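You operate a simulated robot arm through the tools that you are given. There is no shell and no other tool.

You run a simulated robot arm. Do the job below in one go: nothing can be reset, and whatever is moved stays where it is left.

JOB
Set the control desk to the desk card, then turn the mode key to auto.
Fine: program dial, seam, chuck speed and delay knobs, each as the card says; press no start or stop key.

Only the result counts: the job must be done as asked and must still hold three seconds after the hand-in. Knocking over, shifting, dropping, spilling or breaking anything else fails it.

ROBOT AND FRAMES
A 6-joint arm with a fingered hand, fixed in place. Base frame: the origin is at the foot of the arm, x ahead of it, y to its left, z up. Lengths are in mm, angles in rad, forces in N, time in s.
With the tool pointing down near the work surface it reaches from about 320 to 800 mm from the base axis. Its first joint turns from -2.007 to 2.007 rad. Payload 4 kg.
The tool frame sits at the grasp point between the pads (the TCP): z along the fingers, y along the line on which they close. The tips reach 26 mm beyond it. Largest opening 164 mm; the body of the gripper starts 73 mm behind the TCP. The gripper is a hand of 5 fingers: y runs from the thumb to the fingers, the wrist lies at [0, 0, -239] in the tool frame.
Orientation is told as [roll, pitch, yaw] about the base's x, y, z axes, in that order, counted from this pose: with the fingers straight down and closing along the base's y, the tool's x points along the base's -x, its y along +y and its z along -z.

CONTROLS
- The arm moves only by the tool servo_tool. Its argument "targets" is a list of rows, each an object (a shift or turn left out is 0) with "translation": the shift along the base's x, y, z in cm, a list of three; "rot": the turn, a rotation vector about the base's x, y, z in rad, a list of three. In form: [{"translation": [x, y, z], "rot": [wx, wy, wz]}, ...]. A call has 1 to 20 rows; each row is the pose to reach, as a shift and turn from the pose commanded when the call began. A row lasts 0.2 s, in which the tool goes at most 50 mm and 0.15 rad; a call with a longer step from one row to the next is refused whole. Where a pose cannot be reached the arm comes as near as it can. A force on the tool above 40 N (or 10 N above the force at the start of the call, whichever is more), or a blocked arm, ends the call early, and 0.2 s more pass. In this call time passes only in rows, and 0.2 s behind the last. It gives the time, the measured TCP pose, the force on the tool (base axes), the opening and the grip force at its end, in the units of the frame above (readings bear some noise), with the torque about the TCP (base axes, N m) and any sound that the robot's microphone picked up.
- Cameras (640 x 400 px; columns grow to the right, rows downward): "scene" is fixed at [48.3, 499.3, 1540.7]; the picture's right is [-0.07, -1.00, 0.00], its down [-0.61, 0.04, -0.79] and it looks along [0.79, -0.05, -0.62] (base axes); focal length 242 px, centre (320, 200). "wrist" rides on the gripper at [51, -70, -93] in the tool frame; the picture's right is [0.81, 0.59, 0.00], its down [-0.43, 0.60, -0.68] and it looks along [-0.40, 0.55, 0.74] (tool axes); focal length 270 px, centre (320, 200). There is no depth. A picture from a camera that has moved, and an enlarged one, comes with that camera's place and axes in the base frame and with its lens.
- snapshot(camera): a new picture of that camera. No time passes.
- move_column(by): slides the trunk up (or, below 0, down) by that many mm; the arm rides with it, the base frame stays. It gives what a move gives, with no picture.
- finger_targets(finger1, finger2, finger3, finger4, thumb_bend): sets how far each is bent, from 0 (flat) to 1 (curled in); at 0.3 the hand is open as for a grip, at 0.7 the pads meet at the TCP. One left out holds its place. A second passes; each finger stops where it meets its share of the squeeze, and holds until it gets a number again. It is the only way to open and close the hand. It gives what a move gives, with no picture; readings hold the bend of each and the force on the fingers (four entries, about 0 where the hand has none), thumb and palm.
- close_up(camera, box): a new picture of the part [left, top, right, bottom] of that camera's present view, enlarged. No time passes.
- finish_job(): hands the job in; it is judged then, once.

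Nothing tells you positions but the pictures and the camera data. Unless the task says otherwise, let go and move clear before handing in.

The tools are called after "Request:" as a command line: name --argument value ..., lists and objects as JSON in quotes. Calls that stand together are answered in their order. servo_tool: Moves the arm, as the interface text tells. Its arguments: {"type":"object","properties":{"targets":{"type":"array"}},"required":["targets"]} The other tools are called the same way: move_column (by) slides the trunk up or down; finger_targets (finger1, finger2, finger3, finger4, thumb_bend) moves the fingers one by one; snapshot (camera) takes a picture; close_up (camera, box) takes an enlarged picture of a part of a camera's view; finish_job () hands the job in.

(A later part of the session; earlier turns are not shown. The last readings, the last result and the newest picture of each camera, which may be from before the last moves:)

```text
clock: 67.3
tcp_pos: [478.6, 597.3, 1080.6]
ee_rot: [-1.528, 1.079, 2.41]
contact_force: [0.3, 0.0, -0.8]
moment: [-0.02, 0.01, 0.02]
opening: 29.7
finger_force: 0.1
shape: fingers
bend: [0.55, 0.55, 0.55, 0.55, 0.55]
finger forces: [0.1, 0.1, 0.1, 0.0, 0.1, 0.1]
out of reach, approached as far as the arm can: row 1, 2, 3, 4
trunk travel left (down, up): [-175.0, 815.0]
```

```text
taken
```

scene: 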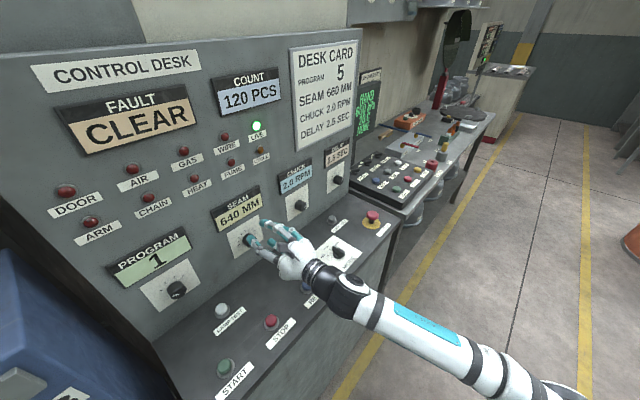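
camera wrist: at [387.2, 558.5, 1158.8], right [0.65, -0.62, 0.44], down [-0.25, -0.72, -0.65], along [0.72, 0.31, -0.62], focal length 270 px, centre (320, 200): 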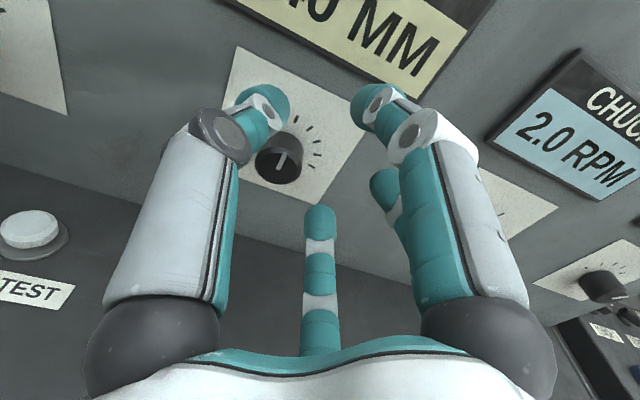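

The stuck direction suggests the last wrist joint may be at its roll limit here, since small-bend wrist roll and hand roll add up. I'll roll the hand counter-clockwise about 70° in place and see whether that frees it.

Request:
servo_tool --targets '[{"translation": [-0.3, -0.3, 0], "rot": [-0.095, -0.095, 0]}, {"translation": [-0.6, -0.6, 0], "rot": [-0.19, -0.19, 0]}, {"translation": [-1, -1, 0], "rot": [-0.285, -0.285, 0]}, {"translation": [-1, -1, 0], "rot": [-0.38, -0.38, 0]}, {"translation": [-1, -1, 0], "rot": [-0.475, -0.475, 0]}, {"translation": [-1, -1, 0], "rot": [-0.57, -0.57, 0]}, {"translation": [-1, -1, 0], "rot": [-0.665, -0.665, 0]}, {"translation": [-1, -1, 0], "rot": [-0.76, -0.76, 0]}, {"translation": [-1, -1, 0], "rot": [-0.855, -0.855, 0]}]'

Request:
servo_tool --targets '[{"translation": [-0.5, 0.3, -0.6], "rot": [0, 0, 0]}, {"translation": [-1.0, 0.6, -1.2], "rot": [0, 0, 0]}, {"translation": [-1.4, 0.9, -2.0], "rot": [0, 0, 0]}]'

Request:
snapshot --camera "wrist"

Request:
snapshot --camera "scene"

```text
clock: 69.3
tcp_pos: [467.7, 586.8, 1079.7]
ee_rot: [1.579, 0.856, -0.772]
contact_force: [0.0, 0.7, 0.4]
moment: [0.0, -0.01, 0.01]
opening: 30.1
finger_force: 0.0
shape: fingers
bend: [0.55, 0.55, 0.55, 0.55, 0.55]
finger forces: [0.0, 0.1, 0.1, 0.1, 0.0, 0.0]
trunk travel left (down, up): [-175.0, 815.0]
```

```text
clock: 70.2
tcp_pos: [453.4, 596.2, 1059.8]
ee_rot: [1.577, 0.858, -0.771]
contact_force: [0.3, 0.4, -0.2]
moment: [-0.01, 0.0, 0.03]
opening: 29.6
finger_force: 0.0
shape: fingers
bend: [0.55, 0.55, 0.55, 0.55, 0.55]
finger forces: [0.0, 0.0, 0.0, 0.1, 0.0, 0.0]
trunk travel left (down, up): [-175.0, 815.0]
```

```text
taken
camera wrist: at [327.9, 591.2, 1052.4], right [-0.06, 0.06, 1.0], down [0.05, -1.0, 0.06], along [1.0, 0.05, 0.06], focal length 270 px, centre (320, 200)
```

wrist: 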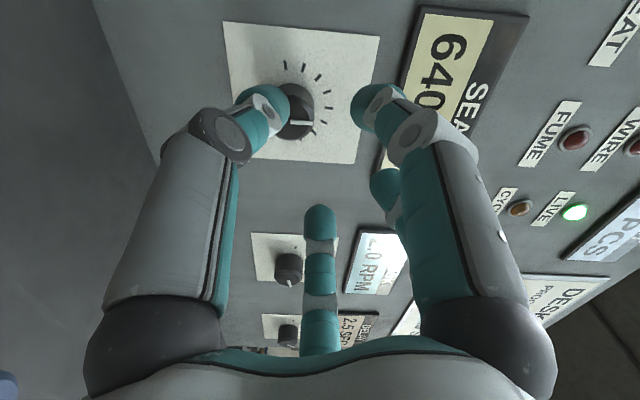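

```text
taken
```

scene: 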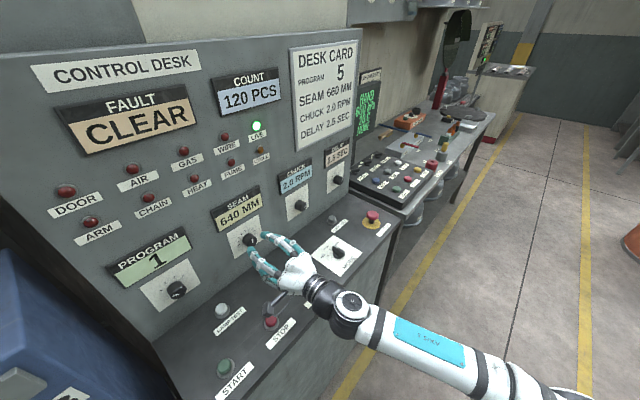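

That confirms it: the last wrist joint was at its roll limit. Now the arm moves freely in front of the seam knob. I'll take a close-up to locate the axis.

Request:
close_up --camera "wrist" --box '[220, 20, 400, 170]'

Request:
close_up --camera "scene" --box '[180, 190, 340, 320]'

```text
2.67 times, centred on (310, 95) of wrist
camera zoom: at [327.9, 591.2, 1052.4], right [-0.06, 0.06, 1.0], down [0.05, -1.0, 0.06], along [1.0, 0.05, 0.06], focal length 721 px, centre (347, 480)
```

zoom: 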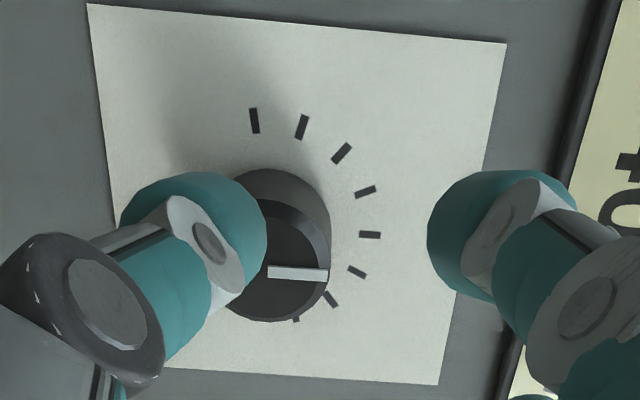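

```text
3.08 times, centred on (260, 255) of scene
camera zoom: at [48.3, 499.3, 1540.7], right [-0.07, -1.0, 0.0], down [-0.61, 0.04, -0.79], along [0.79, -0.05, -0.62], focal length 745 px, centre (505, 31)
```

zoom: 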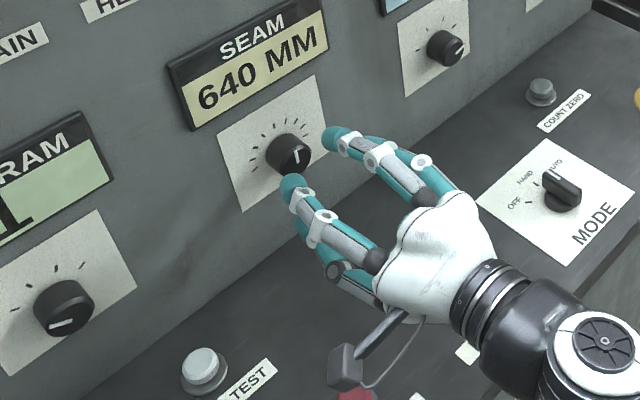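

Seam axis is about r=−101, z=1040, and tick spacing works out to about 25°. I'm at r=−101, so I'll lower to z=1040 and advance to just short of the knob.

Request:
servo_tool --targets '[{"translation": [0, 0, -1.0], "rot": [0, 0, -0.004]}, {"translation": [0.3, 0.3, -2.0], "rot": [0, 0, -0.009]}, {"translation": [1.5, 1.5, -2.0], "rot": [0, 0, -0.009]}, {"translation": [2.8, 2.8, -2.0], "rot": [0, 0, -0.009]}, {"translation": [3.9, 3.9, -2.0], "rot": [0, 0, -0.009]}]'

Request:
close_up --camera "wrist" --box '[230, 80, 430, 230]'

Request:
close_up --camera "scene" --box '[180, 190, 340, 320]'

```text
clock: 71.3
tcp_pos: [493.8, 635.3, 1039.9]
ee_rot: [1.579, 0.86, -0.781]
contact_force: [0.3, -0.2, 0.3]
moment: [0.02, 0.0, 0.0]
opening: 29.9
finger_force: 0.0
shape: fingers
bend: [0.55, 0.55, 0.55, 0.55, 0.55]
finger forces: [0.0, 0.0, 0.1, 0.0, 0.0, 0.0]
trunk travel left (down, up): [-175.0, 815.0]
```

```text
2.67 times, centred on (330, 155) of wrist
camera zoom: at [367.0, 631.3, 1031.9], right [-0.06, 0.06, 1.0], down [0.04, -1.0, 0.06], along [1.0, 0.04, 0.06], focal length 721 px, centre (293, 320)
```

zoom: 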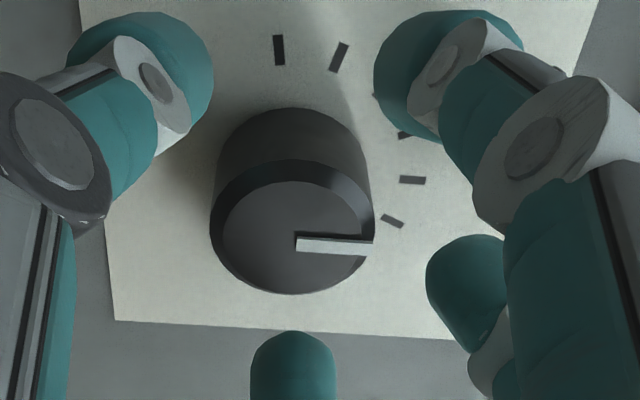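

```text
3.08 times, centred on (260, 255) of scene
camera zoom: at [48.3, 499.3, 1540.7], right [-0.07, -1.0, 0.0], down [-0.61, 0.04, -0.79], along [0.79, -0.05, -0.62], focal length 745 px, centre (505, 31)
```

zoom: 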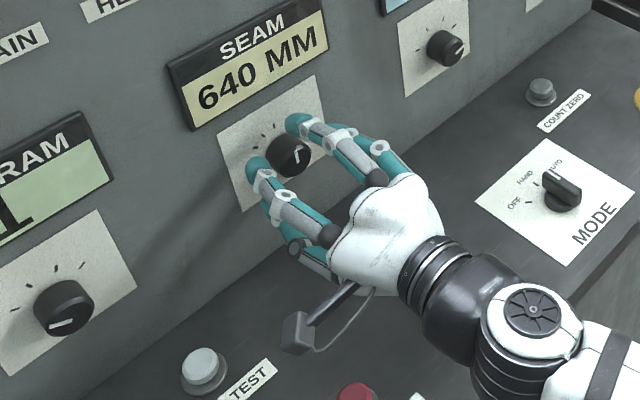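

Perfectly centred. Advancing 11 mm and closing the grip.

Request:
servo_tool --targets '[{"translation": [0.4, 0.4, 0]}, {"translation": [0.79, 0.79, 0]}]'

Request:
finger_targets --finger1 0.7 --finger2 0.7 --finger3 0.7 --finger4 0.7 --thumb_bend 0.7

```text
clock: 72.0
tcp_pos: [501.0, 643.7, 1039.2]
ee_rot: [1.576, 0.856, -0.782]
contact_force: [0.3, -0.4, -0.2]
moment: [-0.01, 0.02, -0.04]
opening: 30.0
finger_force: 0.0
shape: fingers
bend: [0.55, 0.55, 0.55, 0.55, 0.55]
finger forces: [0.0, 0.1, 0.0, 0.0, 0.0, 0.0]
trunk travel left (down, up): [-175.0, 815.0]
```

```text
clock: 73.0
tcp_pos: [501.2, 644.3, 1039.8]
ee_rot: [1.578, 0.859, -0.781]
contact_force: [-1.2, -1.1, -2.7]
moment: [-0.03, -0.01, 0.0]
opening: 10.2
finger_force: 19.8
shape: fingers
bend: [0.64, 0.63, 0.63, 0.63, 0.65]
finger forces: [6.5, 7.2, 7.3, 7.3, 10.2, 0.0]
trunk travel left (down, up): [-175.0, 815.0]
```

Firm grip. Turning clockwise 25° first to learn the step size.

Request:
servo_tool --targets '[{"rot": [0.0771, 0.0771, 0]}, {"rot": [0.1543, 0.1543, 0]}, {"rot": [0.2314, 0.2314, 0]}, {"rot": [0.3085, 0.3085, 0]}]'

Request:
close_up --camera "scene" --box '[180, 170, 340, 300]'

```text
clock: 74.0
tcp_pos: [501.2, 644.2, 1040.6]
ee_rot: [1.586, 1.298, -0.777]
contact_force: [-1.9, -1.2, -3.8]
moment: [-0.11, 0.07, -0.02]
opening: 10.1
finger_force: 19.8
shape: fingers
bend: [0.64, 0.64, 0.63, 0.63, 0.65]
finger forces: [6.2, 7.2, 8.1, 8.2, 9.6, 0.1]
trunk travel left (down, up): [-175.0, 815.0]
```

```text
3.08 times, centred on (260, 235) of scene
camera zoom: at [48.3, 499.3, 1540.7], right [-0.07, -1.0, 0.0], down [-0.61, 0.04, -0.79], along [0.79, -0.05, -0.62], focal length 745 px, centre (505, 92)
```

zoom: 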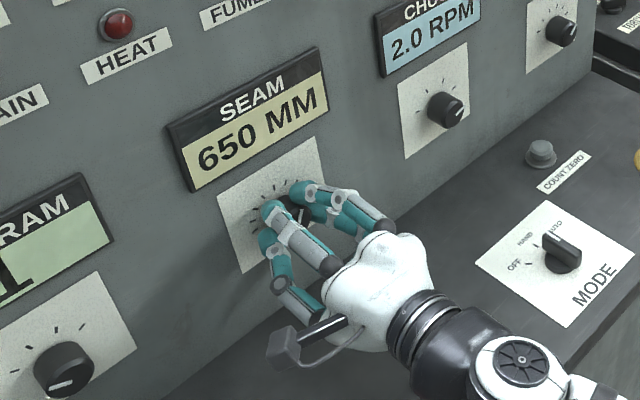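

Seam reads 650 MM after 25°, so another 25° clockwise gives 660.

Request:
servo_tool --targets '[{"rot": [0.0771, 0.0771, 0]}, {"rot": [0.1543, 0.1543, 0]}, {"rot": [0.2314, 0.2314, 0]}, {"rot": [0.3085, 0.3085, 0]}]'

Request:
close_up --camera "scene" --box '[180, 170, 340, 300]'

```text
clock: 75.0
tcp_pos: [499.0, 642.2, 1039.8]
ee_rot: [-1.567, 1.409, 2.355]
contact_force: [3.0, 5.4, 1.2]
moment: [0.02, -0.01, 0.04]
opening: 9.9
finger_force: 17.8
shape: fingers
bend: [0.64, 0.64, 0.63, 0.64, 0.65]
finger forces: [6.4, 6.9, 6.8, 6.8, 9.7, 0.1]
trunk travel left (down, up): [-175.0, 815.0]
```

```text
3.08 times, centred on (260, 235) of scene
camera zoom: at [48.3, 499.3, 1540.7], right [-0.07, -1.0, 0.0], down [-0.61, 0.04, -0.79], along [0.79, -0.05, -0.62], focal length 745 px, centre (505, 92)
```

zoom: 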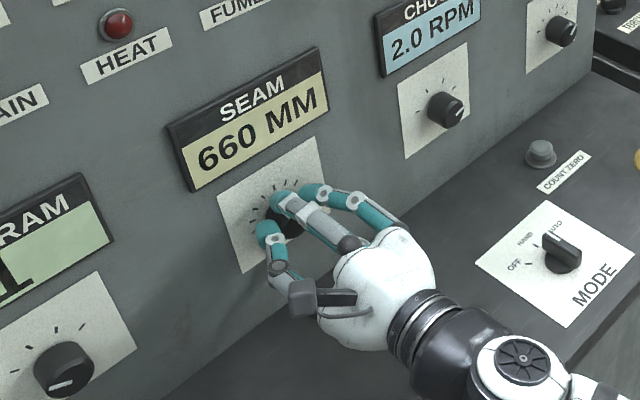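

Seam reads 660 MM. Releasing and backing out.

Request:
finger_targets --finger1 0.55 --finger2 0.55 --finger3 0.55 --finger4 0.55 --thumb_bend 0.55

Request:
servo_tool --targets '[{"translation": [-1.2, -1.2, 0]}, {"translation": [-2.6, -2.6, 0]}, {"translation": [-4.0, -4.0, 0.5]}, {"translation": [-5.4, -5.4, 2]}, {"translation": [-5.5, -5.5, 3]}]'

Request:
snapshot --camera "scene"

Request:
snapshot --camera "wrist"

Request:
close_up --camera "scene" --box '[100, 220, 240, 330]'

```text
clock: 76.0
tcp_pos: [500.4, 641.3, 1040.9]
ee_rot: [-1.57, 1.411, 2.354]
contact_force: [0.1, 0.1, 0.7]
moment: [-0.02, -0.02, -0.04]
opening: 29.7
finger_force: 0.1
shape: fingers
bend: [0.55, 0.55, 0.55, 0.55, 0.55]
finger forces: [0.1, 0.1, 0.0, 0.1, 0.1, 0.0]
trunk travel left (down, up): [-175.0, 815.0]
```

```text
clock: 77.2
tcp_pos: [446.0, 586.9, 1069.9]
ee_rot: [-1.573, 1.41, 2.348]
contact_force: [0.3, 0.1, -0.3]
moment: [-0.03, -0.04, 0.04]
opening: 29.6
finger_force: 0.0
shape: fingers
bend: [0.55, 0.55, 0.55, 0.55, 0.55]
finger forces: [0.0, 0.0, 0.1, 0.1, 0.0, 0.0]
out of reach, approached as far as the arm can: row 1, 2, 3, 4
trunk travel left (down, up): [-175.0, 815.0]
```

```text
taken
```

scene: 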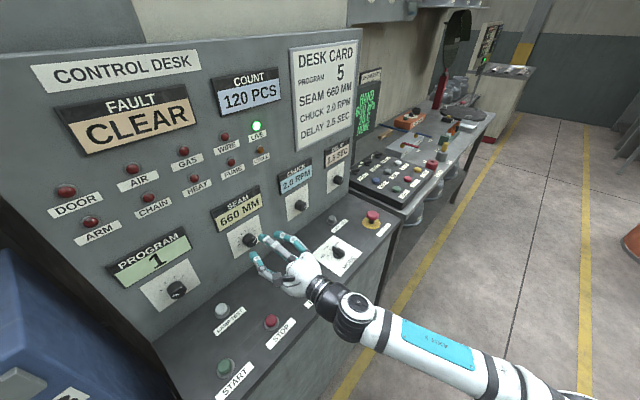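

```text
taken
camera wrist: at [337.0, 565.8, 1131.1], right [0.5, -0.5, 0.71], down [-0.12, -0.84, -0.52], along [0.86, 0.18, -0.48], focal length 270 px, centre (320, 200)
```

wrist: 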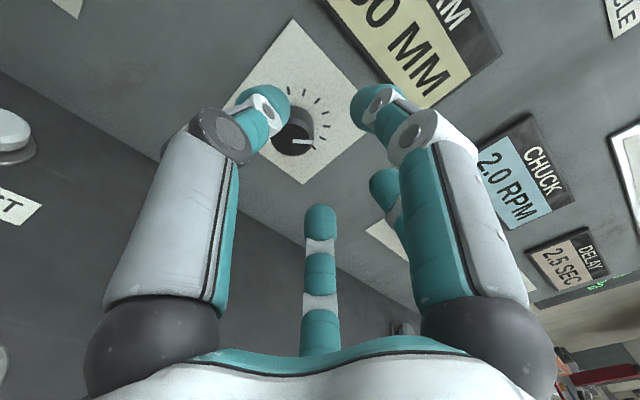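

```text
3.64 times, centred on (170, 275) of scene
camera zoom: at [48.3, 499.3, 1540.7], right [-0.07, -1.0, 0.0], down [-0.61, 0.04, -0.79], along [0.79, -0.05, -0.62], focal length 880 px, centre (866, -73)
```

zoom: 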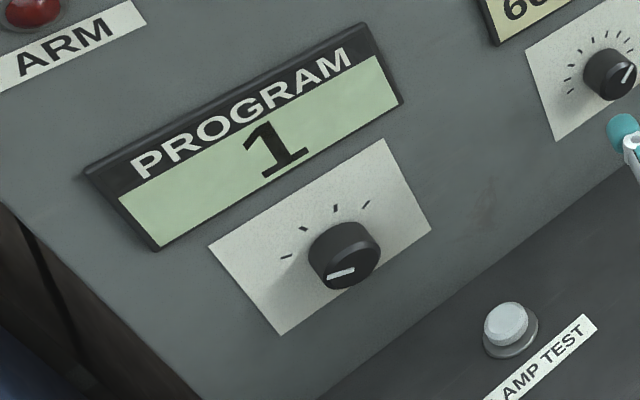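

Seam holds at 660. Next is the program dial at r≈−300. I'll roll the hand back counter-clockwise to regain roll range, keeping the camera bracket on the upper left away from START below, and move over at z≈1072.

Request:
servo_tool --targets '[{"translation": [-0.5, 0.5, 0.2], "rot": [-0.0891, -0.0891, 0]}, {"translation": [-1.5, 1.6, 0.3], "rot": [-0.1782, -0.1782, 0]}, {"translation": [-3.3, 3.5, 0.5], "rot": [-0.2673, -0.2673, 0]}, {"translation": [-5.1, 5.3, 0.5], "rot": [-0.3564, -0.3564, 0]}, {"translation": [-6.9, 7.2, 0.5], "rot": [-0.4455, -0.4455, 0]}, {"translation": [-8.6, 9.0, 0.5], "rot": [-0.5346, -0.5346, 0]}, {"translation": [-10.4, 10.9, 0.5], "rot": [-0.6237, -0.6237, 0]}, {"translation": [-12.2, 12.7, 0.5], "rot": [-0.7128, -0.7128, 0]}, {"translation": [-13.84, 14.5, 0.5], "rot": [-0.8019, -0.8019, 0]}]'

Request:
snapshot --camera "scene"

Request:
snapshot --camera "wrist"

```text
clock: 79.2
tcp_pos: [308.3, 731.6, 1075.2]
ee_rot: [1.577, 0.595, -0.782]
contact_force: [0.0, -0.6, -0.3]
moment: [-0.01, 0.01, 0.0]
opening: 29.6
finger_force: 0.2
shape: fingers
bend: [0.55, 0.55, 0.55, 0.55, 0.55]
finger forces: [0.0, 0.0, 0.0, 0.1, 0.0, 0.0]
trunk travel left (down, up): [-175.0, 815.0]
```

```text
taken
```

scene: 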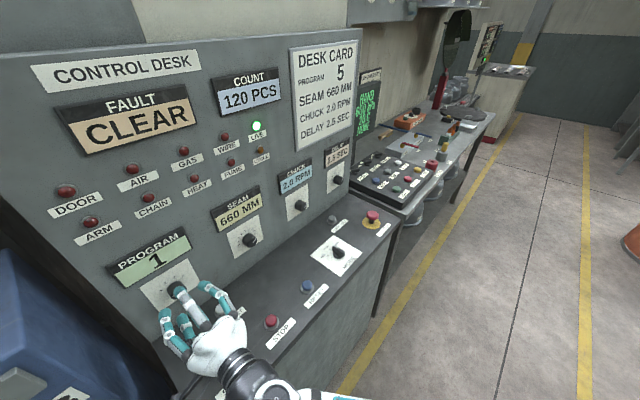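

```text
taken
camera wrist: at [185.7, 724.6, 1044.2], right [-0.24, 0.24, 0.94], down [0.01, -0.97, 0.25], along [0.97, 0.07, 0.23], focal length 270 px, centre (320, 200)
```

wrist: 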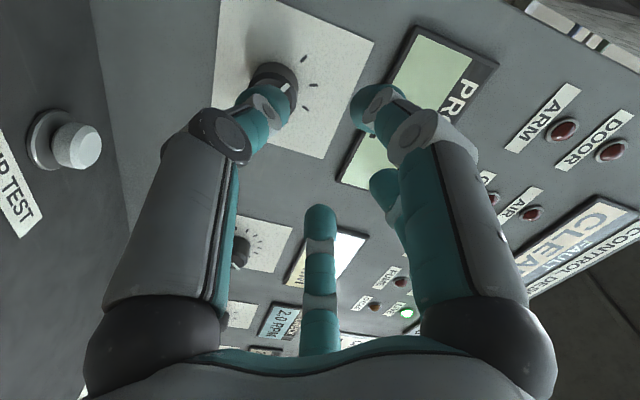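

I'm in front of the program dial with free range. I'll lower to knob height for a clear view between the fingers.

Request:
servo_tool --targets '[{"translation": [0, 0, -1.2]}, {"translation": [0, 0, -2.4]}, {"translation": [0, 0, -3.4]}]'

Request:
close_up --camera "wrist" --box '[200, 0, 420, 165]'

Request:
close_up --camera "scene" --box '[100, 220, 300, 380]'

```text
clock: 80.0
tcp_pos: [306.5, 732.4, 1042.7]
ee_rot: [1.578, 0.598, -0.782]
contact_force: [-0.4, 0.3, -0.7]
moment: [0.0, -0.03, -0.03]
opening: 29.8
finger_force: 0.1
shape: fingers
bend: [0.55, 0.55, 0.55, 0.55, 0.55]
finger forces: [0.0, 0.0, 0.0, 0.1, 0.0, 0.0]
trunk travel left (down, up): [-175.0, 815.0]
```

```text
2.42 times, centred on (310, 82) of wrist
camera zoom: at [184.2, 724.2, 1012.3], right [-0.24, 0.24, 0.94], down [0.01, -0.97, 0.25], along [0.97, 0.07, 0.23], focal length 655 px, centre (344, 485)
```

zoom: 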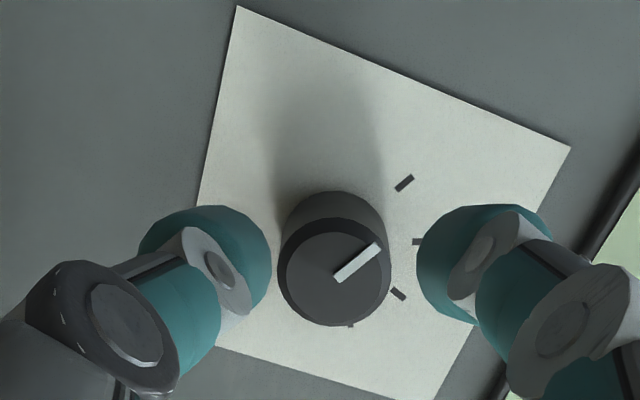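

```text
2.50 times, centred on (200, 300) of scene
camera zoom: at [48.3, 499.3, 1540.7], right [-0.07, -1.0, 0.0], down [-0.61, 0.04, -0.79], along [0.79, -0.05, -0.62], focal length 605 px, centre (620, -50)
```

zoom: 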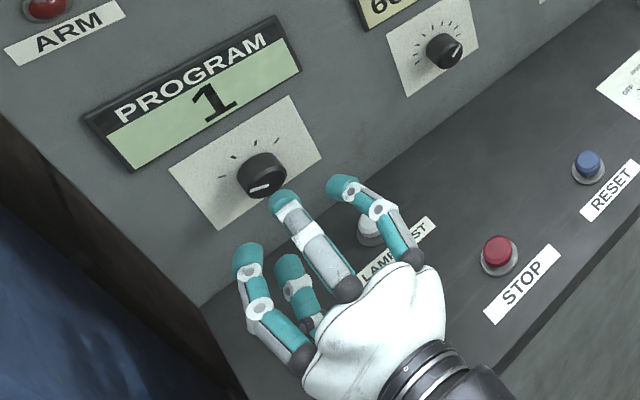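

Program dial: same size of knob, axis about r=−301, z=1039; I can see four ticks about 35° apart, with the pointer on the first. I'll advance in two steps.

Request:
servo_tool --targets '[{"translation": [1.2, 1.2, -0.3]}, {"translation": [2.5, 2.5, -0.3]}, {"translation": [3.7, 3.7, -0.3]}, {"translation": [4.5, 4.5, -0.3]}]'

Request:
close_up --camera "wrist" --box '[230, 80, 430, 230]'

Request:
close_up --camera "scene" --box '[100, 220, 260, 350]'

```text
clock: 81.0
tcp_pos: [351.8, 777.9, 1040.4]
ee_rot: [1.578, 0.596, -0.782]
contact_force: [0.6, 0.3, 0.4]
moment: [0.0, 0.01, 0.01]
opening: 29.8
finger_force: 0.0
shape: fingers
bend: [0.55, 0.55, 0.55, 0.55, 0.55]
finger forces: [0.0, 0.1, 0.0, 0.0, 0.1, 0.0]
trunk travel left (down, up): [-175.0, 815.0]
```

```text
2.67 times, centred on (330, 155) of wrist
camera zoom: at [228.3, 770.1, 1010.2], right [-0.24, 0.24, 0.94], down [0.01, -0.97, 0.25], along [0.97, 0.07, 0.23], focal length 721 px, centre (293, 320)
```

zoom: 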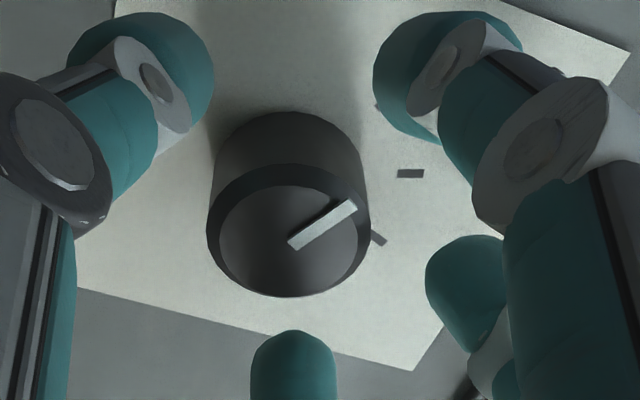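

```text
3.08 times, centred on (180, 285) of scene
camera zoom: at [48.3, 499.3, 1540.7], right [-0.07, -1.0, 0.0], down [-0.61, 0.04, -0.79], along [0.79, -0.05, -0.62], focal length 745 px, centre (751, -62)
```

zoom: 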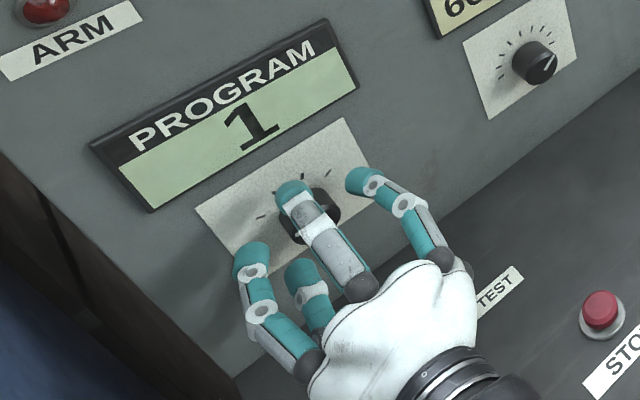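

Centred. Advancing the last 10 mm and gripping.

Request:
servo_tool --targets '[{"translation": [0.4, 0.4, -0.05]}, {"translation": [0.76, 0.76, -0.05]}]'

Request:
finger_targets --finger1 0.7 --finger2 0.7 --finger3 0.7 --finger4 0.7 --thumb_bend 0.7

```text
clock: 81.5
tcp_pos: [359.6, 785.7, 1039.8]
ee_rot: [1.575, 0.597, -0.783]
contact_force: [0.0, -0.1, -0.2]
moment: [-0.02, 0.0, 0.0]
opening: 29.8
finger_force: 0.0
shape: fingers
bend: [0.55, 0.55, 0.55, 0.55, 0.55]
finger forces: [0.0, 0.0, 0.0, 0.0, 0.0, 0.0]
trunk travel left (down, up): [-175.0, 815.0]
```

```text
clock: 82.5
tcp_pos: [360.8, 785.5, 1038.5]
ee_rot: [1.576, 0.596, -0.783]
contact_force: [-1.8, -0.8, -1.8]
moment: [0.01, 0.01, 0.0]
opening: 9.9
finger_force: 18.4
shape: fingers
bend: [0.64, 0.63, 0.63, 0.64, 0.65]
finger forces: [6.4, 7.0, 7.2, 7.1, 9.8, 0.0]
trunk travel left (down, up): [-175.0, 815.0]
```

Gripped evenly. Turning one tick (35°) clockwise and reading the display.

Request:
servo_tool --targets '[{"rot": [0.0864, 0.0864, 0]}, {"rot": [0.1728, 0.1728, 0]}, {"rot": [0.2592, 0.2592, 0]}, {"rot": [0.3456, 0.3456, 0]}, {"rot": [0.432, 0.432, 0]}]'

Request:
close_up --camera "scene" --box '[100, 220, 260, 350]'

```text
clock: 83.8
tcp_pos: [359.2, 785.8, 1038.7]
ee_rot: [1.586, 1.208, -0.774]
contact_force: [0.9, 5.1, 4.7]
moment: [0.12, -0.12, 0.1]
opening: 10.1
finger_force: 18.2
shape: fingers
bend: [0.64, 0.63, 0.63, 0.64, 0.65]
finger forces: [7.6, 7.9, 6.6, 6.0, 9.6, 0.0]
trunk travel left (down, up): [-175.0, 815.0]
```

```text
3.08 times, centred on (180, 285) of scene
camera zoom: at [48.3, 499.3, 1540.7], right [-0.07, -1.0, 0.0], down [-0.61, 0.04, -0.79], along [0.79, -0.05, -0.62], focal length 745 px, centre (751, -62)
```

zoom: 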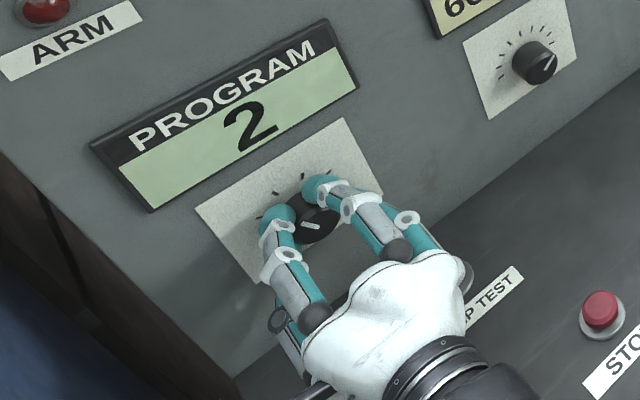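

Program reads 2. The wrist roll limit is near, so I'll regrip in place: open, roll back 64° around the knob, and close again for two more ticks.

Request:
finger_targets --finger1 0.55 --finger2 0.55 --finger3 0.55 --finger4 0.55 --thumb_bend 0.55

Request:
servo_tool --targets '[{"rot": [-0.0988, -0.0988, 0]}, {"rot": [-0.1975, -0.1975, 0]}, {"rot": [-0.2963, -0.2963, 0]}, {"rot": [-0.395, -0.395, 0]}, {"rot": [-0.4938, -0.4938, 0]}, {"rot": [-0.5925, -0.5925, 0]}, {"rot": [-0.6913, -0.6913, 0]}, {"rot": [-0.79, -0.79, 0]}]'

Request:
snapshot --camera "wrist"

Request:
close_up --camera "scene" --box '[100, 220, 300, 390]'

```text
clock: 84.8
tcp_pos: [359.3, 784.8, 1038.6]
ee_rot: [1.583, 1.208, -0.779]
contact_force: [0.1, -0.1, 0.2]
moment: [0.03, -0.04, -0.02]
opening: 29.9
finger_force: 0.2
shape: fingers
bend: [0.55, 0.55, 0.55, 0.55, 0.55]
finger forces: [0.0, 0.1, 0.0, 0.0, 0.0, 0.0]
trunk travel left (down, up): [-175.0, 815.0]
```

```text
clock: 86.5
tcp_pos: [360.8, 785.0, 1036.8]
ee_rot: [1.575, 0.09, -0.781]
contact_force: [-0.3, 0.3, 0.7]
moment: [-0.01, -0.01, -0.03]
opening: 29.4
finger_force: 0.0
shape: fingers
bend: [0.55, 0.55, 0.55, 0.55, 0.55]
finger forces: [0.0, 0.0, 0.0, 0.0, 0.0, 0.0]
trunk travel left (down, up): [-175.0, 815.0]
```

```text
taken
camera wrist: at [254.7, 759.6, 972.3], right [-0.54, 0.53, 0.66], down [-0.14, -0.82, 0.55], along [0.83, 0.21, 0.51], focal length 270 px, centre (320, 200)
```

wrist: 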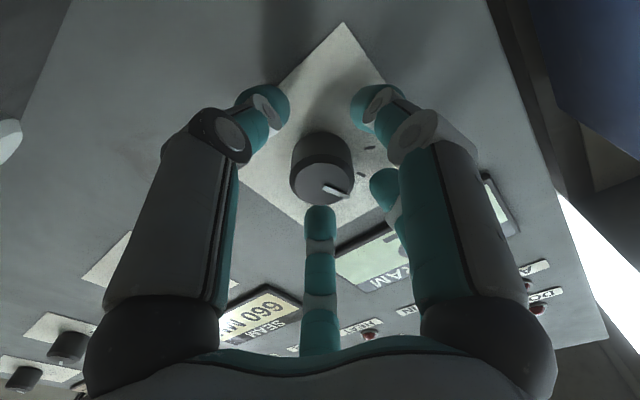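

```text
2.35 times, centred on (200, 305) of scene
camera zoom: at [48.3, 499.3, 1540.7], right [-0.07, -1.0, 0.0], down [-0.61, 0.04, -0.79], along [0.79, -0.05, -0.62], focal length 570 px, centre (602, -47)
```

zoom: 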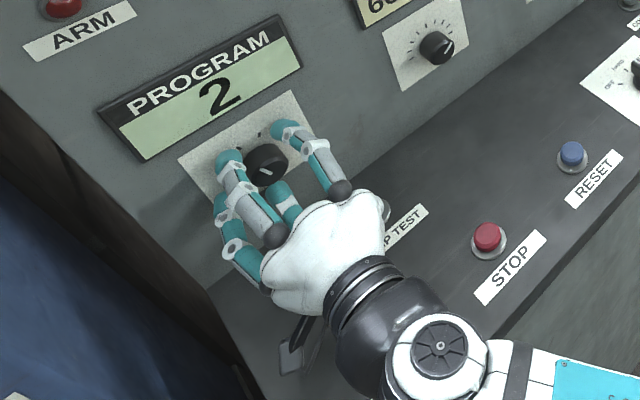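

Rolled back cleanly without touching anything. I'll centre by 2 mm, regrip, and turn one tick first.

Request:
servo_tool --targets '[{"translation": [0, 0, 0.2]}]'

Request:
finger_targets --finger1 0.7 --finger2 0.7 --finger3 0.7 --finger4 0.7 --thumb_bend 0.7

Request:
servo_tool --targets '[{"rot": [0.0864, 0.0864, 0]}, {"rot": [0.1728, 0.1728, 0]}, {"rot": [0.2592, 0.2592, 0]}, {"rot": [0.3456, 0.3456, 0]}, {"rot": [0.432, 0.432, 0]}]'

Request:
close_up --camera "scene" --box '[100, 220, 300, 390]'

```text
clock: 87.0
tcp_pos: [359.6, 786.5, 1039.3]
ee_rot: [1.577, 0.091, -0.782]
contact_force: [0.0, 0.5, 0.2]
moment: [-0.03, 0.02, -0.02]
opening: 29.6
finger_force: 0.0
shape: fingers
bend: [0.55, 0.55, 0.55, 0.55, 0.55]
finger forces: [0.0, 0.0, 0.0, 0.0, 0.1, 0.1]
trunk travel left (down, up): [-175.0, 815.0]
```

```text
clock: 88.0
tcp_pos: [359.8, 784.8, 1038.0]
ee_rot: [1.576, 0.09, -0.781]
contact_force: [-1.7, -3.4, -2.7]
moment: [-0.06, 0.02, -0.02]
opening: 10.1
finger_force: 19.8
shape: fingers
bend: [0.64, 0.64, 0.63, 0.63, 0.64]
finger forces: [6.4, 6.9, 7.3, 7.4, 10.8, 0.0]
trunk travel left (down, up): [-175.0, 815.0]
```

```text
clock: 89.2
tcp_pos: [359.3, 785.5, 1039.6]
ee_rot: [1.579, 0.705, -0.78]
contact_force: [1.1, 2.9, 2.4]
moment: [0.04, -0.07, 0.04]
opening: 10.5
finger_force: 18.7
shape: fingers
bend: [0.64, 0.64, 0.63, 0.64, 0.65]
finger forces: [6.7, 8.0, 7.1, 6.3, 8.8, 0.0]
trunk travel left (down, up): [-175.0, 815.0]
```

```text
2.35 times, centred on (200, 305) of scene
camera zoom: at [48.3, 499.3, 1540.7], right [-0.07, -1.0, 0.0], down [-0.61, 0.04, -0.79], along [0.79, -0.05, -0.62], focal length 570 px, centre (602, -47)
```

zoom: 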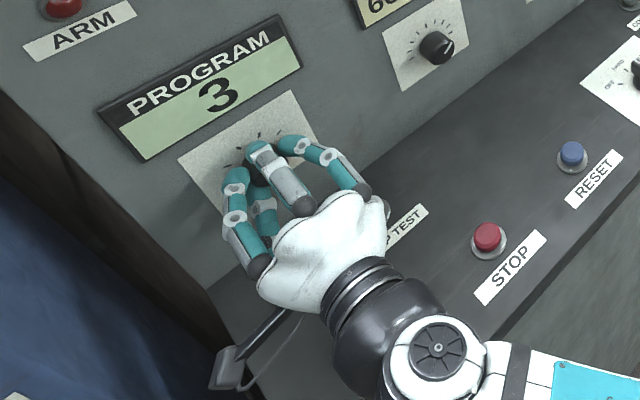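

Program reads 3. One more tick on this grip.

Request:
servo_tool --targets '[{"rot": [0.0864, 0.0864, 0]}, {"rot": [0.1728, 0.1728, 0]}, {"rot": [0.2592, 0.2592, 0]}, {"rot": [0.3456, 0.3456, 0]}, {"rot": [0.432, 0.432, 0]}]'

Request:
close_up --camera "scene" --box '[100, 220, 300, 390]'

```text
clock: 90.3
tcp_pos: [360.5, 784.9, 1039.3]
ee_rot: [1.587, 1.315, -0.775]
contact_force: [3.1, 5.7, 4.8]
moment: [0.16, -0.08, 0.04]
opening: 10.6
finger_force: 18.3
shape: fingers
bend: [0.64, 0.64, 0.63, 0.64, 0.65]
finger forces: [7.6, 8.1, 6.3, 5.5, 9.0, 0.1]
trunk travel left (down, up): [-175.0, 815.0]
```

```text
2.35 times, centred on (200, 305) of scene
camera zoom: at [48.3, 499.3, 1540.7], right [-0.07, -1.0, 0.0], down [-0.61, 0.04, -0.79], along [0.79, -0.05, -0.62], focal length 570 px, centre (602, -47)
```

zoom: 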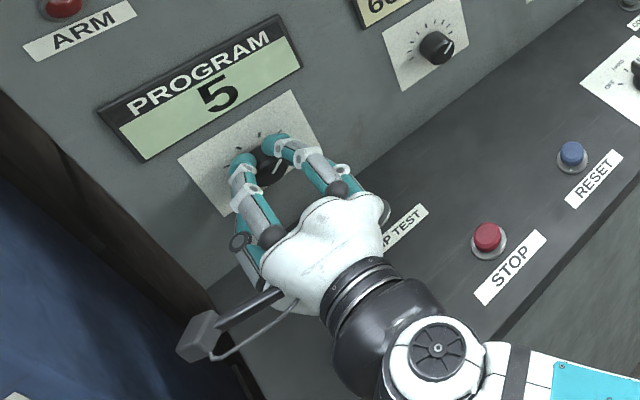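

The display jumps from 3 to 5, so the dial's four ticks are 1, 2, 3, 5. I'll confirm with a sharper close-up before letting go.

Request:
close_up --camera "scene" --box '[100, 220, 200, 290]'

Request:
finger_targets --finger1 0.55 --finger2 0.55 --finger3 0.55 --finger4 0.55 --thumb_bend 0.55

Request:
servo_tool --targets '[{"translation": [-1.2, -1.2, 0]}, {"translation": [-2.6, -2.6, 0]}, {"translation": [-4.0, -4.0, 0.5]}, {"translation": [-5.4, -5.4, 2]}, {"translation": [-6.0, -6.0, 4]}]'

Request:
snapshot --camera "scene"

Request:
snapshot --camera "wrist"

```text
5.71 times, centred on (150, 255) of scene
camera zoom: at [48.3, 499.3, 1540.7], right [-0.07, -1.0, 0.0], down [-0.61, 0.04, -0.79], along [0.79, -0.05, -0.62], focal length 1383 px, centre (1291, -114)
```

zoom: 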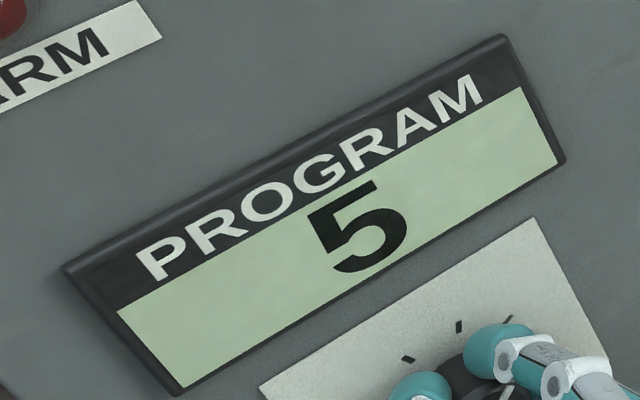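

```text
clock: 91.3
tcp_pos: [358.7, 785.0, 1039.6]
ee_rot: [1.586, 1.31, -0.775]
contact_force: [0.1, 0.3, 0.3]
moment: [-0.02, 0.0, -0.01]
opening: 29.7
finger_force: 0.0
shape: fingers
bend: [0.55, 0.55, 0.55, 0.55, 0.55]
finger forces: [0.0, 0.0, 0.0, 0.1, 0.0, 0.0]
trunk travel left (down, up): [-175.0, 815.0]
```

```text
clock: 92.5
tcp_pos: [297.8, 723.1, 1077.1]
ee_rot: [1.588, 1.313, -0.774]
contact_force: [0.6, -0.3, -0.3]
moment: [-0.01, -0.03, -0.02]
opening: 29.7
finger_force: 0.1
shape: fingers
bend: [0.55, 0.55, 0.55, 0.55, 0.55]
finger forces: [0.0, 0.1, 0.0, 0.1, 0.0, 0.0]
trunk travel left (down, up): [-175.0, 815.0]
```

```text
taken
```

scene: 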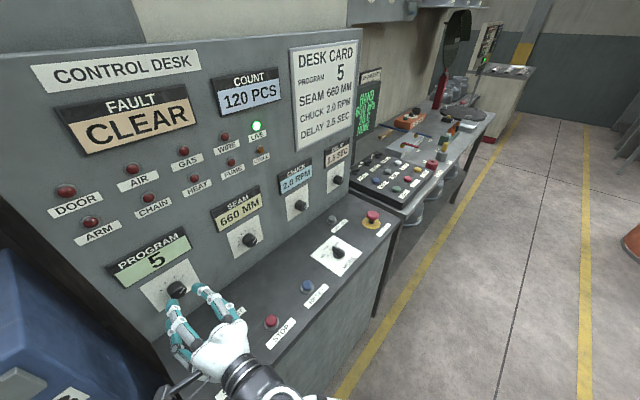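

```text
taken
camera wrist: at [176.3, 715.0, 1108.0], right [0.25, -0.26, 0.93], down [0.0, -0.96, -0.27], along [0.97, 0.07, -0.24], focal length 270 px, centre (320, 200)
```

wrist: 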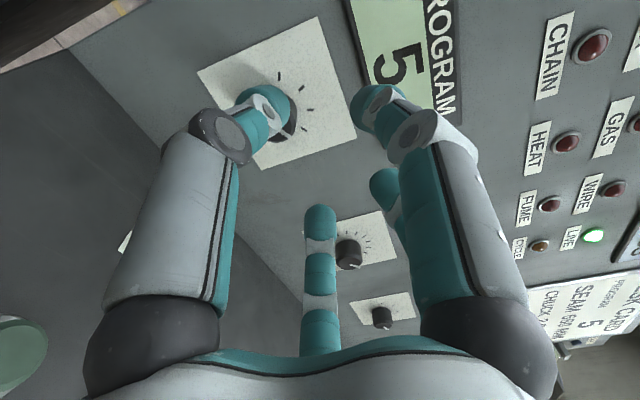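

Program shows 5 and all four settings look right; I'll verify them in close-up while moving on to the mode key. I'll back the hand away to the right, rolling it so the bracket is low-left, which becomes the operator side once the hand points down.

Request:
close_up --camera "scene" --box '[100, 120, 370, 320]'

Request:
servo_tool --targets '[{"translation": [-0.8, -1.6, 0.5], "rot": [-0.05, -0.05, 0]}, {"translation": [-0.4, -3.4, 1.0], "rot": [-0.13, -0.13, 0]}, {"translation": [1.5, -6.0, 1.5], "rot": [-0.21, -0.21, 0]}, {"translation": [3.6, -8.6, 2.0], "rot": [-0.29, -0.29, 0]}, {"translation": [5.8, -11.3, 2.5], "rot": [-0.37, -0.37, 0]}, {"translation": [8.0, -14.0, 3.0], "rot": [-0.45, -0.45, 0]}, {"translation": [10.2, -16.7, 3.3], "rot": [-0.53, -0.53, 0]}, {"translation": [12.4, -19.4, 3.3], "rot": [-0.61, -0.61, 0]}, {"translation": [14.6, -22.0, 3.3], "rot": [-0.69, -0.69, 0]}, {"translation": [16.8, -24.7, 3.3], "rot": [-0.77, -0.77, 0]}, {"translation": [19.0, -27.3, 3.3], "rot": [-0.85, -0.85, 0]}, {"translation": [21.1, -29.9, 3.3], "rot": [-0.912, -0.912, 0]}]'

Request:
snapshot --camera "scene"

```text
2.00 times, centred on (235, 220) of scene
camera zoom: at [48.3, 499.3, 1540.7], right [-0.07, -1.0, 0.0], down [-0.61, 0.04, -0.79], along [0.79, -0.05, -0.62], focal length 484 px, centre (490, 160)
```

zoom: 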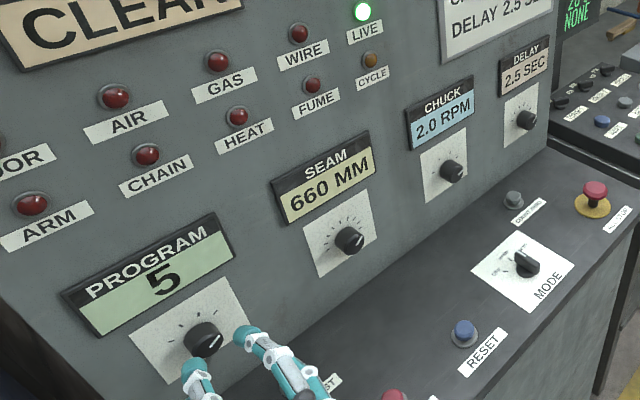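

```text
clock: 95.2
tcp_pos: [511.7, 426.1, 1115.0]
ee_rot: [1.576, 0.025, -0.785]
contact_force: [-0.4, 0.8, 0.8]
moment: [-0.03, -0.01, -0.01]
opening: 29.7
finger_force: 0.0
shape: fingers
bend: [0.55, 0.55, 0.55, 0.55, 0.55]
finger forces: [0.1, 0.0, 0.1, 0.1, 0.1, 0.1]
trunk travel left (down, up): [-175.0, 815.0]
```

```text
taken
```

scene: 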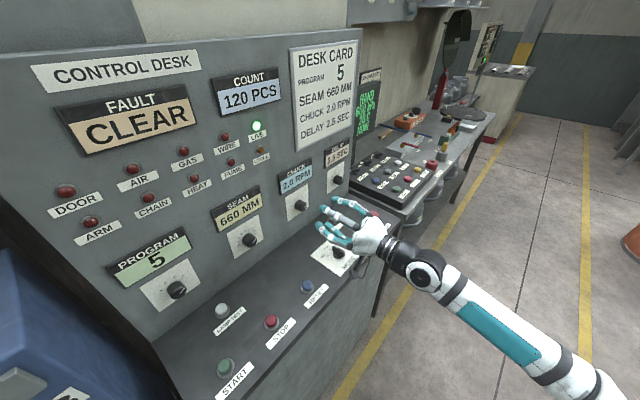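

All four displays match the card: 5 / 660 / 2.0 / 2.5. Now I'll raise the trunk in steps and pitch the hand down toward vertical for the mode key.

Request:
move_column --by 150

Request:
servo_tool --targets '[{"translation": [-0.3, -0.3, -2], "rot": [-0.09, 0.09, 0]}, {"translation": [-0.6, -0.6, -4], "rot": [-0.18, 0.18, 0]}, {"translation": [-0.9, -0.9, -6], "rot": [-0.27, 0.27, 0]}, {"translation": [-1.2, -1.2, -8], "rot": [-0.36, 0.36, 0]}, {"translation": [-1.5, -1.5, -10], "rot": [-0.45, 0.45, 0]}, {"translation": [-1.5, -1.5, -12], "rot": [-0.5, 0.5, 0]}]'

Request:
snapshot --camera "scene"

```text
clock: 96.9
tcp_pos: [512.5, 426.4, 1262.7]
ee_rot: [1.576, 0.023, -0.783]
contact_force: [-0.1, 0.0, -0.7]
moment: [0.02, 0.01, 0.02]
opening: 29.7
finger_force: 0.0
shape: fingers
bend: [0.55, 0.55, 0.55, 0.55, 0.55]
finger forces: [0.1, 0.0, 0.0, 0.1, 0.1, 0.0]
trunk travel left (down, up): [-325.0, 665.0]
```

```text
clock: 98.3
tcp_pos: [497.3, 408.8, 1142.1]
ee_rot: [0.865, 0.02, -0.798]
contact_force: [0.0, -0.6, -0.4]
moment: [-0.01, -0.03, -0.01]
opening: 29.7
finger_force: 0.1
shape: fingers
bend: [0.55, 0.55, 0.55, 0.55, 0.55]
finger forces: [0.1, 0.0, 0.1, 0.0, 0.1, 0.1]
trunk travel left (down, up): [-325.0, 665.0]
```

```text
taken
```

scene: 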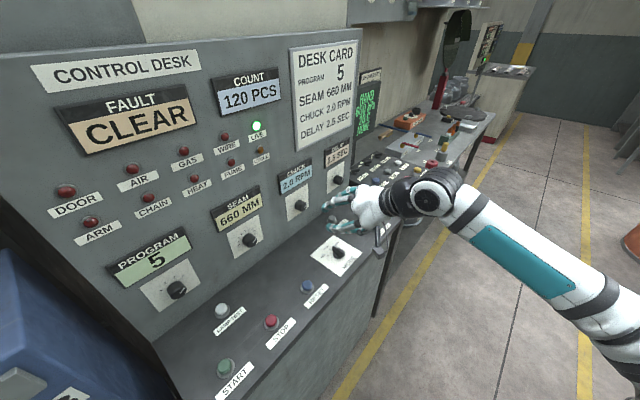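

Good. Raising the trunk once more, then pitching the rest of the way to vertical above the mode key.

Request:
move_column --by 170

Request:
servo_tool --targets '[{"translation": [0.3, 0, -3], "rot": [-0.0765, 0.0765, 0]}, {"translation": [0.6, 0, -6], "rot": [-0.153, 0.153, 0]}, {"translation": [1.0, 0, -9], "rot": [-0.2295, 0.2295, 0]}, {"translation": [1.6, 0, -12], "rot": [-0.306, 0.306, 0]}, {"translation": [2.2, 0, -15], "rot": [-0.3825, 0.3825, 0]}, {"translation": [3.0, 0, -18], "rot": [-0.459, 0.459, 0]}, {"translation": [4.0, 0, -21], "rot": [-0.5355, 0.5355, 0]}, {"translation": [5.0, 0, -24], "rot": [-0.612, 0.612, 0]}]'

Request:
snapshot --camera "scene"

Request:
snapshot --camera "wrist"

```text
clock: 100.2
tcp_pos: [497.1, 409.6, 1313.2]
ee_rot: [0.869, 0.019, -0.797]
contact_force: [0.2, -0.3, 0.2]
moment: [0.02, -0.02, 0.03]
opening: 29.8
finger_force: 0.1
shape: fingers
bend: [0.55, 0.55, 0.55, 0.55, 0.55]
finger forces: [0.0, 0.0, 0.0, 0.1, 0.0, 0.0]
trunk travel left (down, up): [-495.0, 495.0]
```

```text
clock: 102.0
tcp_pos: [518.4, 386.9, 1017.4]
ee_rot: [0.031, -0.001, -0.809]
contact_force: [0.6, -1.0, -0.5]
moment: [0.01, 0.0, 0.03]
opening: 29.7
finger_force: 0.2
shape: fingers
bend: [0.55, 0.55, 0.55, 0.55, 0.55]
finger forces: [0.0, 0.0, 0.1, 0.0, 0.0, 0.1]
out of reach, approached as far as the arm can: row 6, 7, 8
trunk travel left (down, up): [-495.0, 495.0]
```

```text
taken
```

scene: 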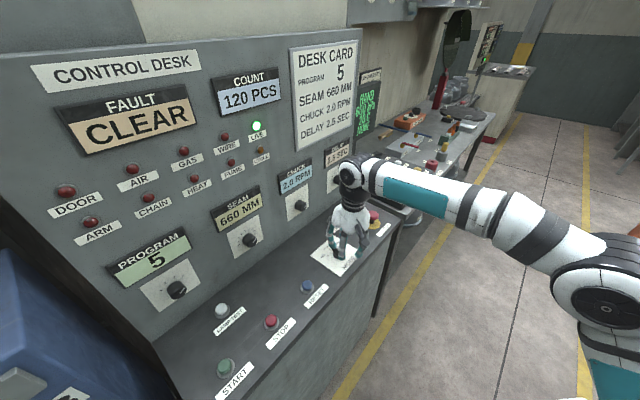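

```text
taken
camera wrist: at [431.8, 375.2, 1108.2], right [-0.13, 0.99, 0.02], down [0.71, 0.08, 0.7], along [0.69, 0.11, -0.72], focal length 270 px, centre (320, 200)
```

wrist: 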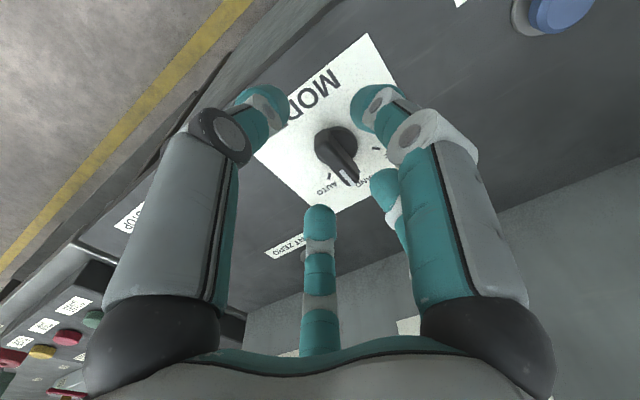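

The hand is now vertical near the mode key at z≈1017, just at the edge of reach. I'll look closely at the key, then raise the trunk a bit for margin.

Request:
close_up --camera "wrist" --box '[230, 20, 430, 220]'

Request:
close_up --camera "scene" --box '[290, 190, 410, 290]'

```text
2.00 times, centred on (330, 120) of wrist
camera zoom: at [431.8, 375.2, 1108.2], right [-0.13, 0.99, 0.02], down [0.71, 0.08, 0.7], along [0.69, 0.11, -0.72], focal length 541 px, centre (300, 360)
```

zoom: 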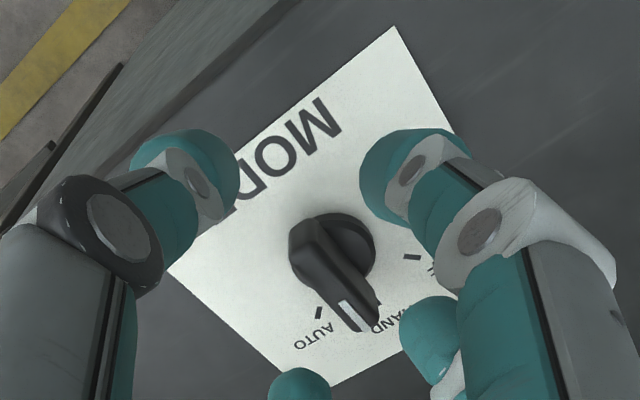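

```text
4.00 times, centred on (350, 240) of scene
camera zoom: at [48.3, 499.3, 1540.7], right [-0.07, -1.0, 0.0], down [-0.61, 0.04, -0.79], along [0.79, -0.05, -0.62], focal length 968 px, centre (200, 40)
```

zoom: 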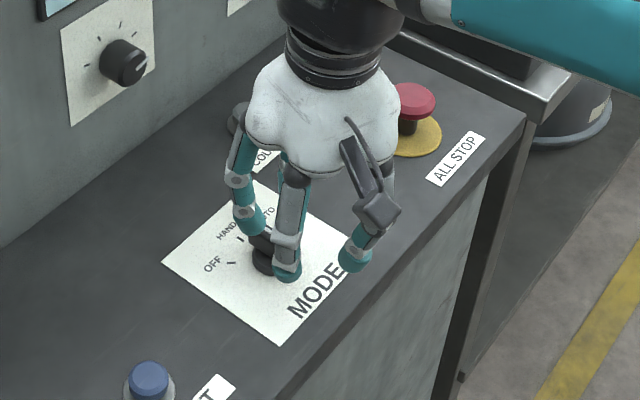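

The key axis is about (550, 409), the plate about z=920 with OFF/HAND/AUTO at −49°/0°/+49°, and the key bar still points at HAND. I'll raise the trunk for reach margin and re-centre directly above the key.

Request:
move_column --by 130

Request:
servo_tool --targets '[{"translation": [0.5, 0.4, -2.5], "rot": [-0.004, 0.004, 0.004]}, {"translation": [1.1, 0.8, -5], "rot": [-0.008, 0.008, 0.008]}, {"translation": [1.7, 1.2, -7.5], "rot": [-0.012, 0.012, 0.012]}, {"translation": [2.3, 1.6, -10], "rot": [-0.016, 0.016, 0.016]}, {"translation": [2.8, 2.0, -12], "rot": [-0.0207, 0.0231, 0.02]}, {"translation": [3.16, 2.21, -13.5], "rot": [-0.0207, 0.0231, 0.024]}]'

Request:
snapshot --camera "wrist"

Request:
close_up --camera "scene" --box '[290, 190, 410, 290]'

```text
clock: 103.6
tcp_pos: [519.1, 388.1, 1149.5]
ee_rot: [0.035, 0.0, -0.806]
contact_force: [0.2, 1.0, -0.8]
moment: [-0.02, -0.05, 0.01]
opening: 29.7
finger_force: 0.1
shape: fingers
bend: [0.55, 0.55, 0.55, 0.55, 0.55]
finger forces: [0.0, 0.0, 0.0, 0.0, 0.0, 0.1]
trunk travel left (down, up): [-625.0, 365.0]
```

```text
clock: 105.0
tcp_pos: [552.5, 409.0, 1012.3]
ee_rot: [0.003, 0.002, -0.784]
contact_force: [-0.8, 0.7, 0.4]
moment: [0.01, 0.02, 0.02]
opening: 29.9
finger_force: 0.0
shape: fingers
bend: [0.55, 0.55, 0.55, 0.55, 0.55]
finger forces: [0.1, 0.0, 0.0, 0.0, 0.0, 0.1]
trunk travel left (down, up): [-625.0, 365.0]
```

```text
taken
camera wrist: at [467.5, 396.8, 1105.8], right [-0.16, 0.99, 0.0], down [0.73, 0.11, 0.68], along [0.67, 0.11, -0.73], focal length 270 px, centre (320, 200)
```

wrist: 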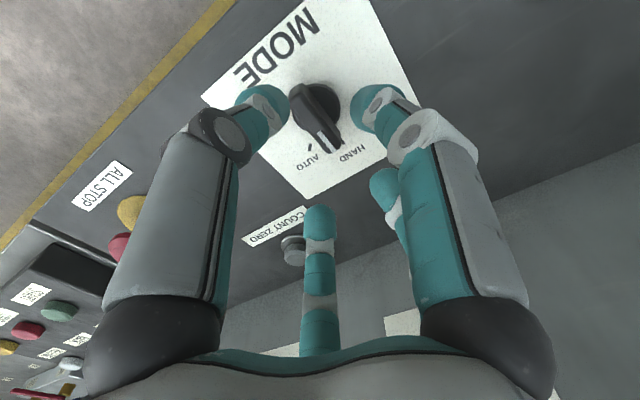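

```text
4.00 times, centred on (350, 240) of scene
camera zoom: at [48.3, 499.3, 1540.7], right [-0.07, -1.0, 0.0], down [-0.61, 0.04, -0.79], along [0.79, -0.05, -0.62], focal length 968 px, centre (200, 40)
```

zoom: 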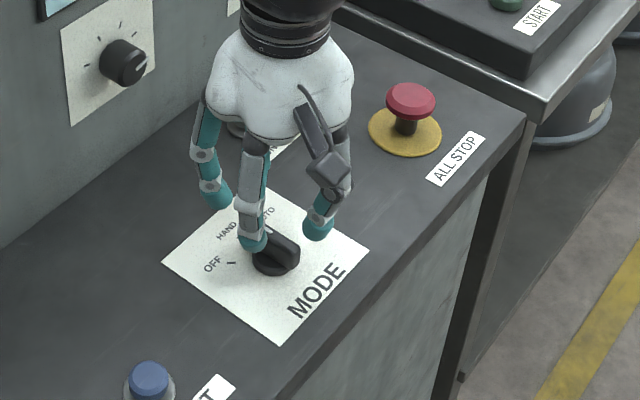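

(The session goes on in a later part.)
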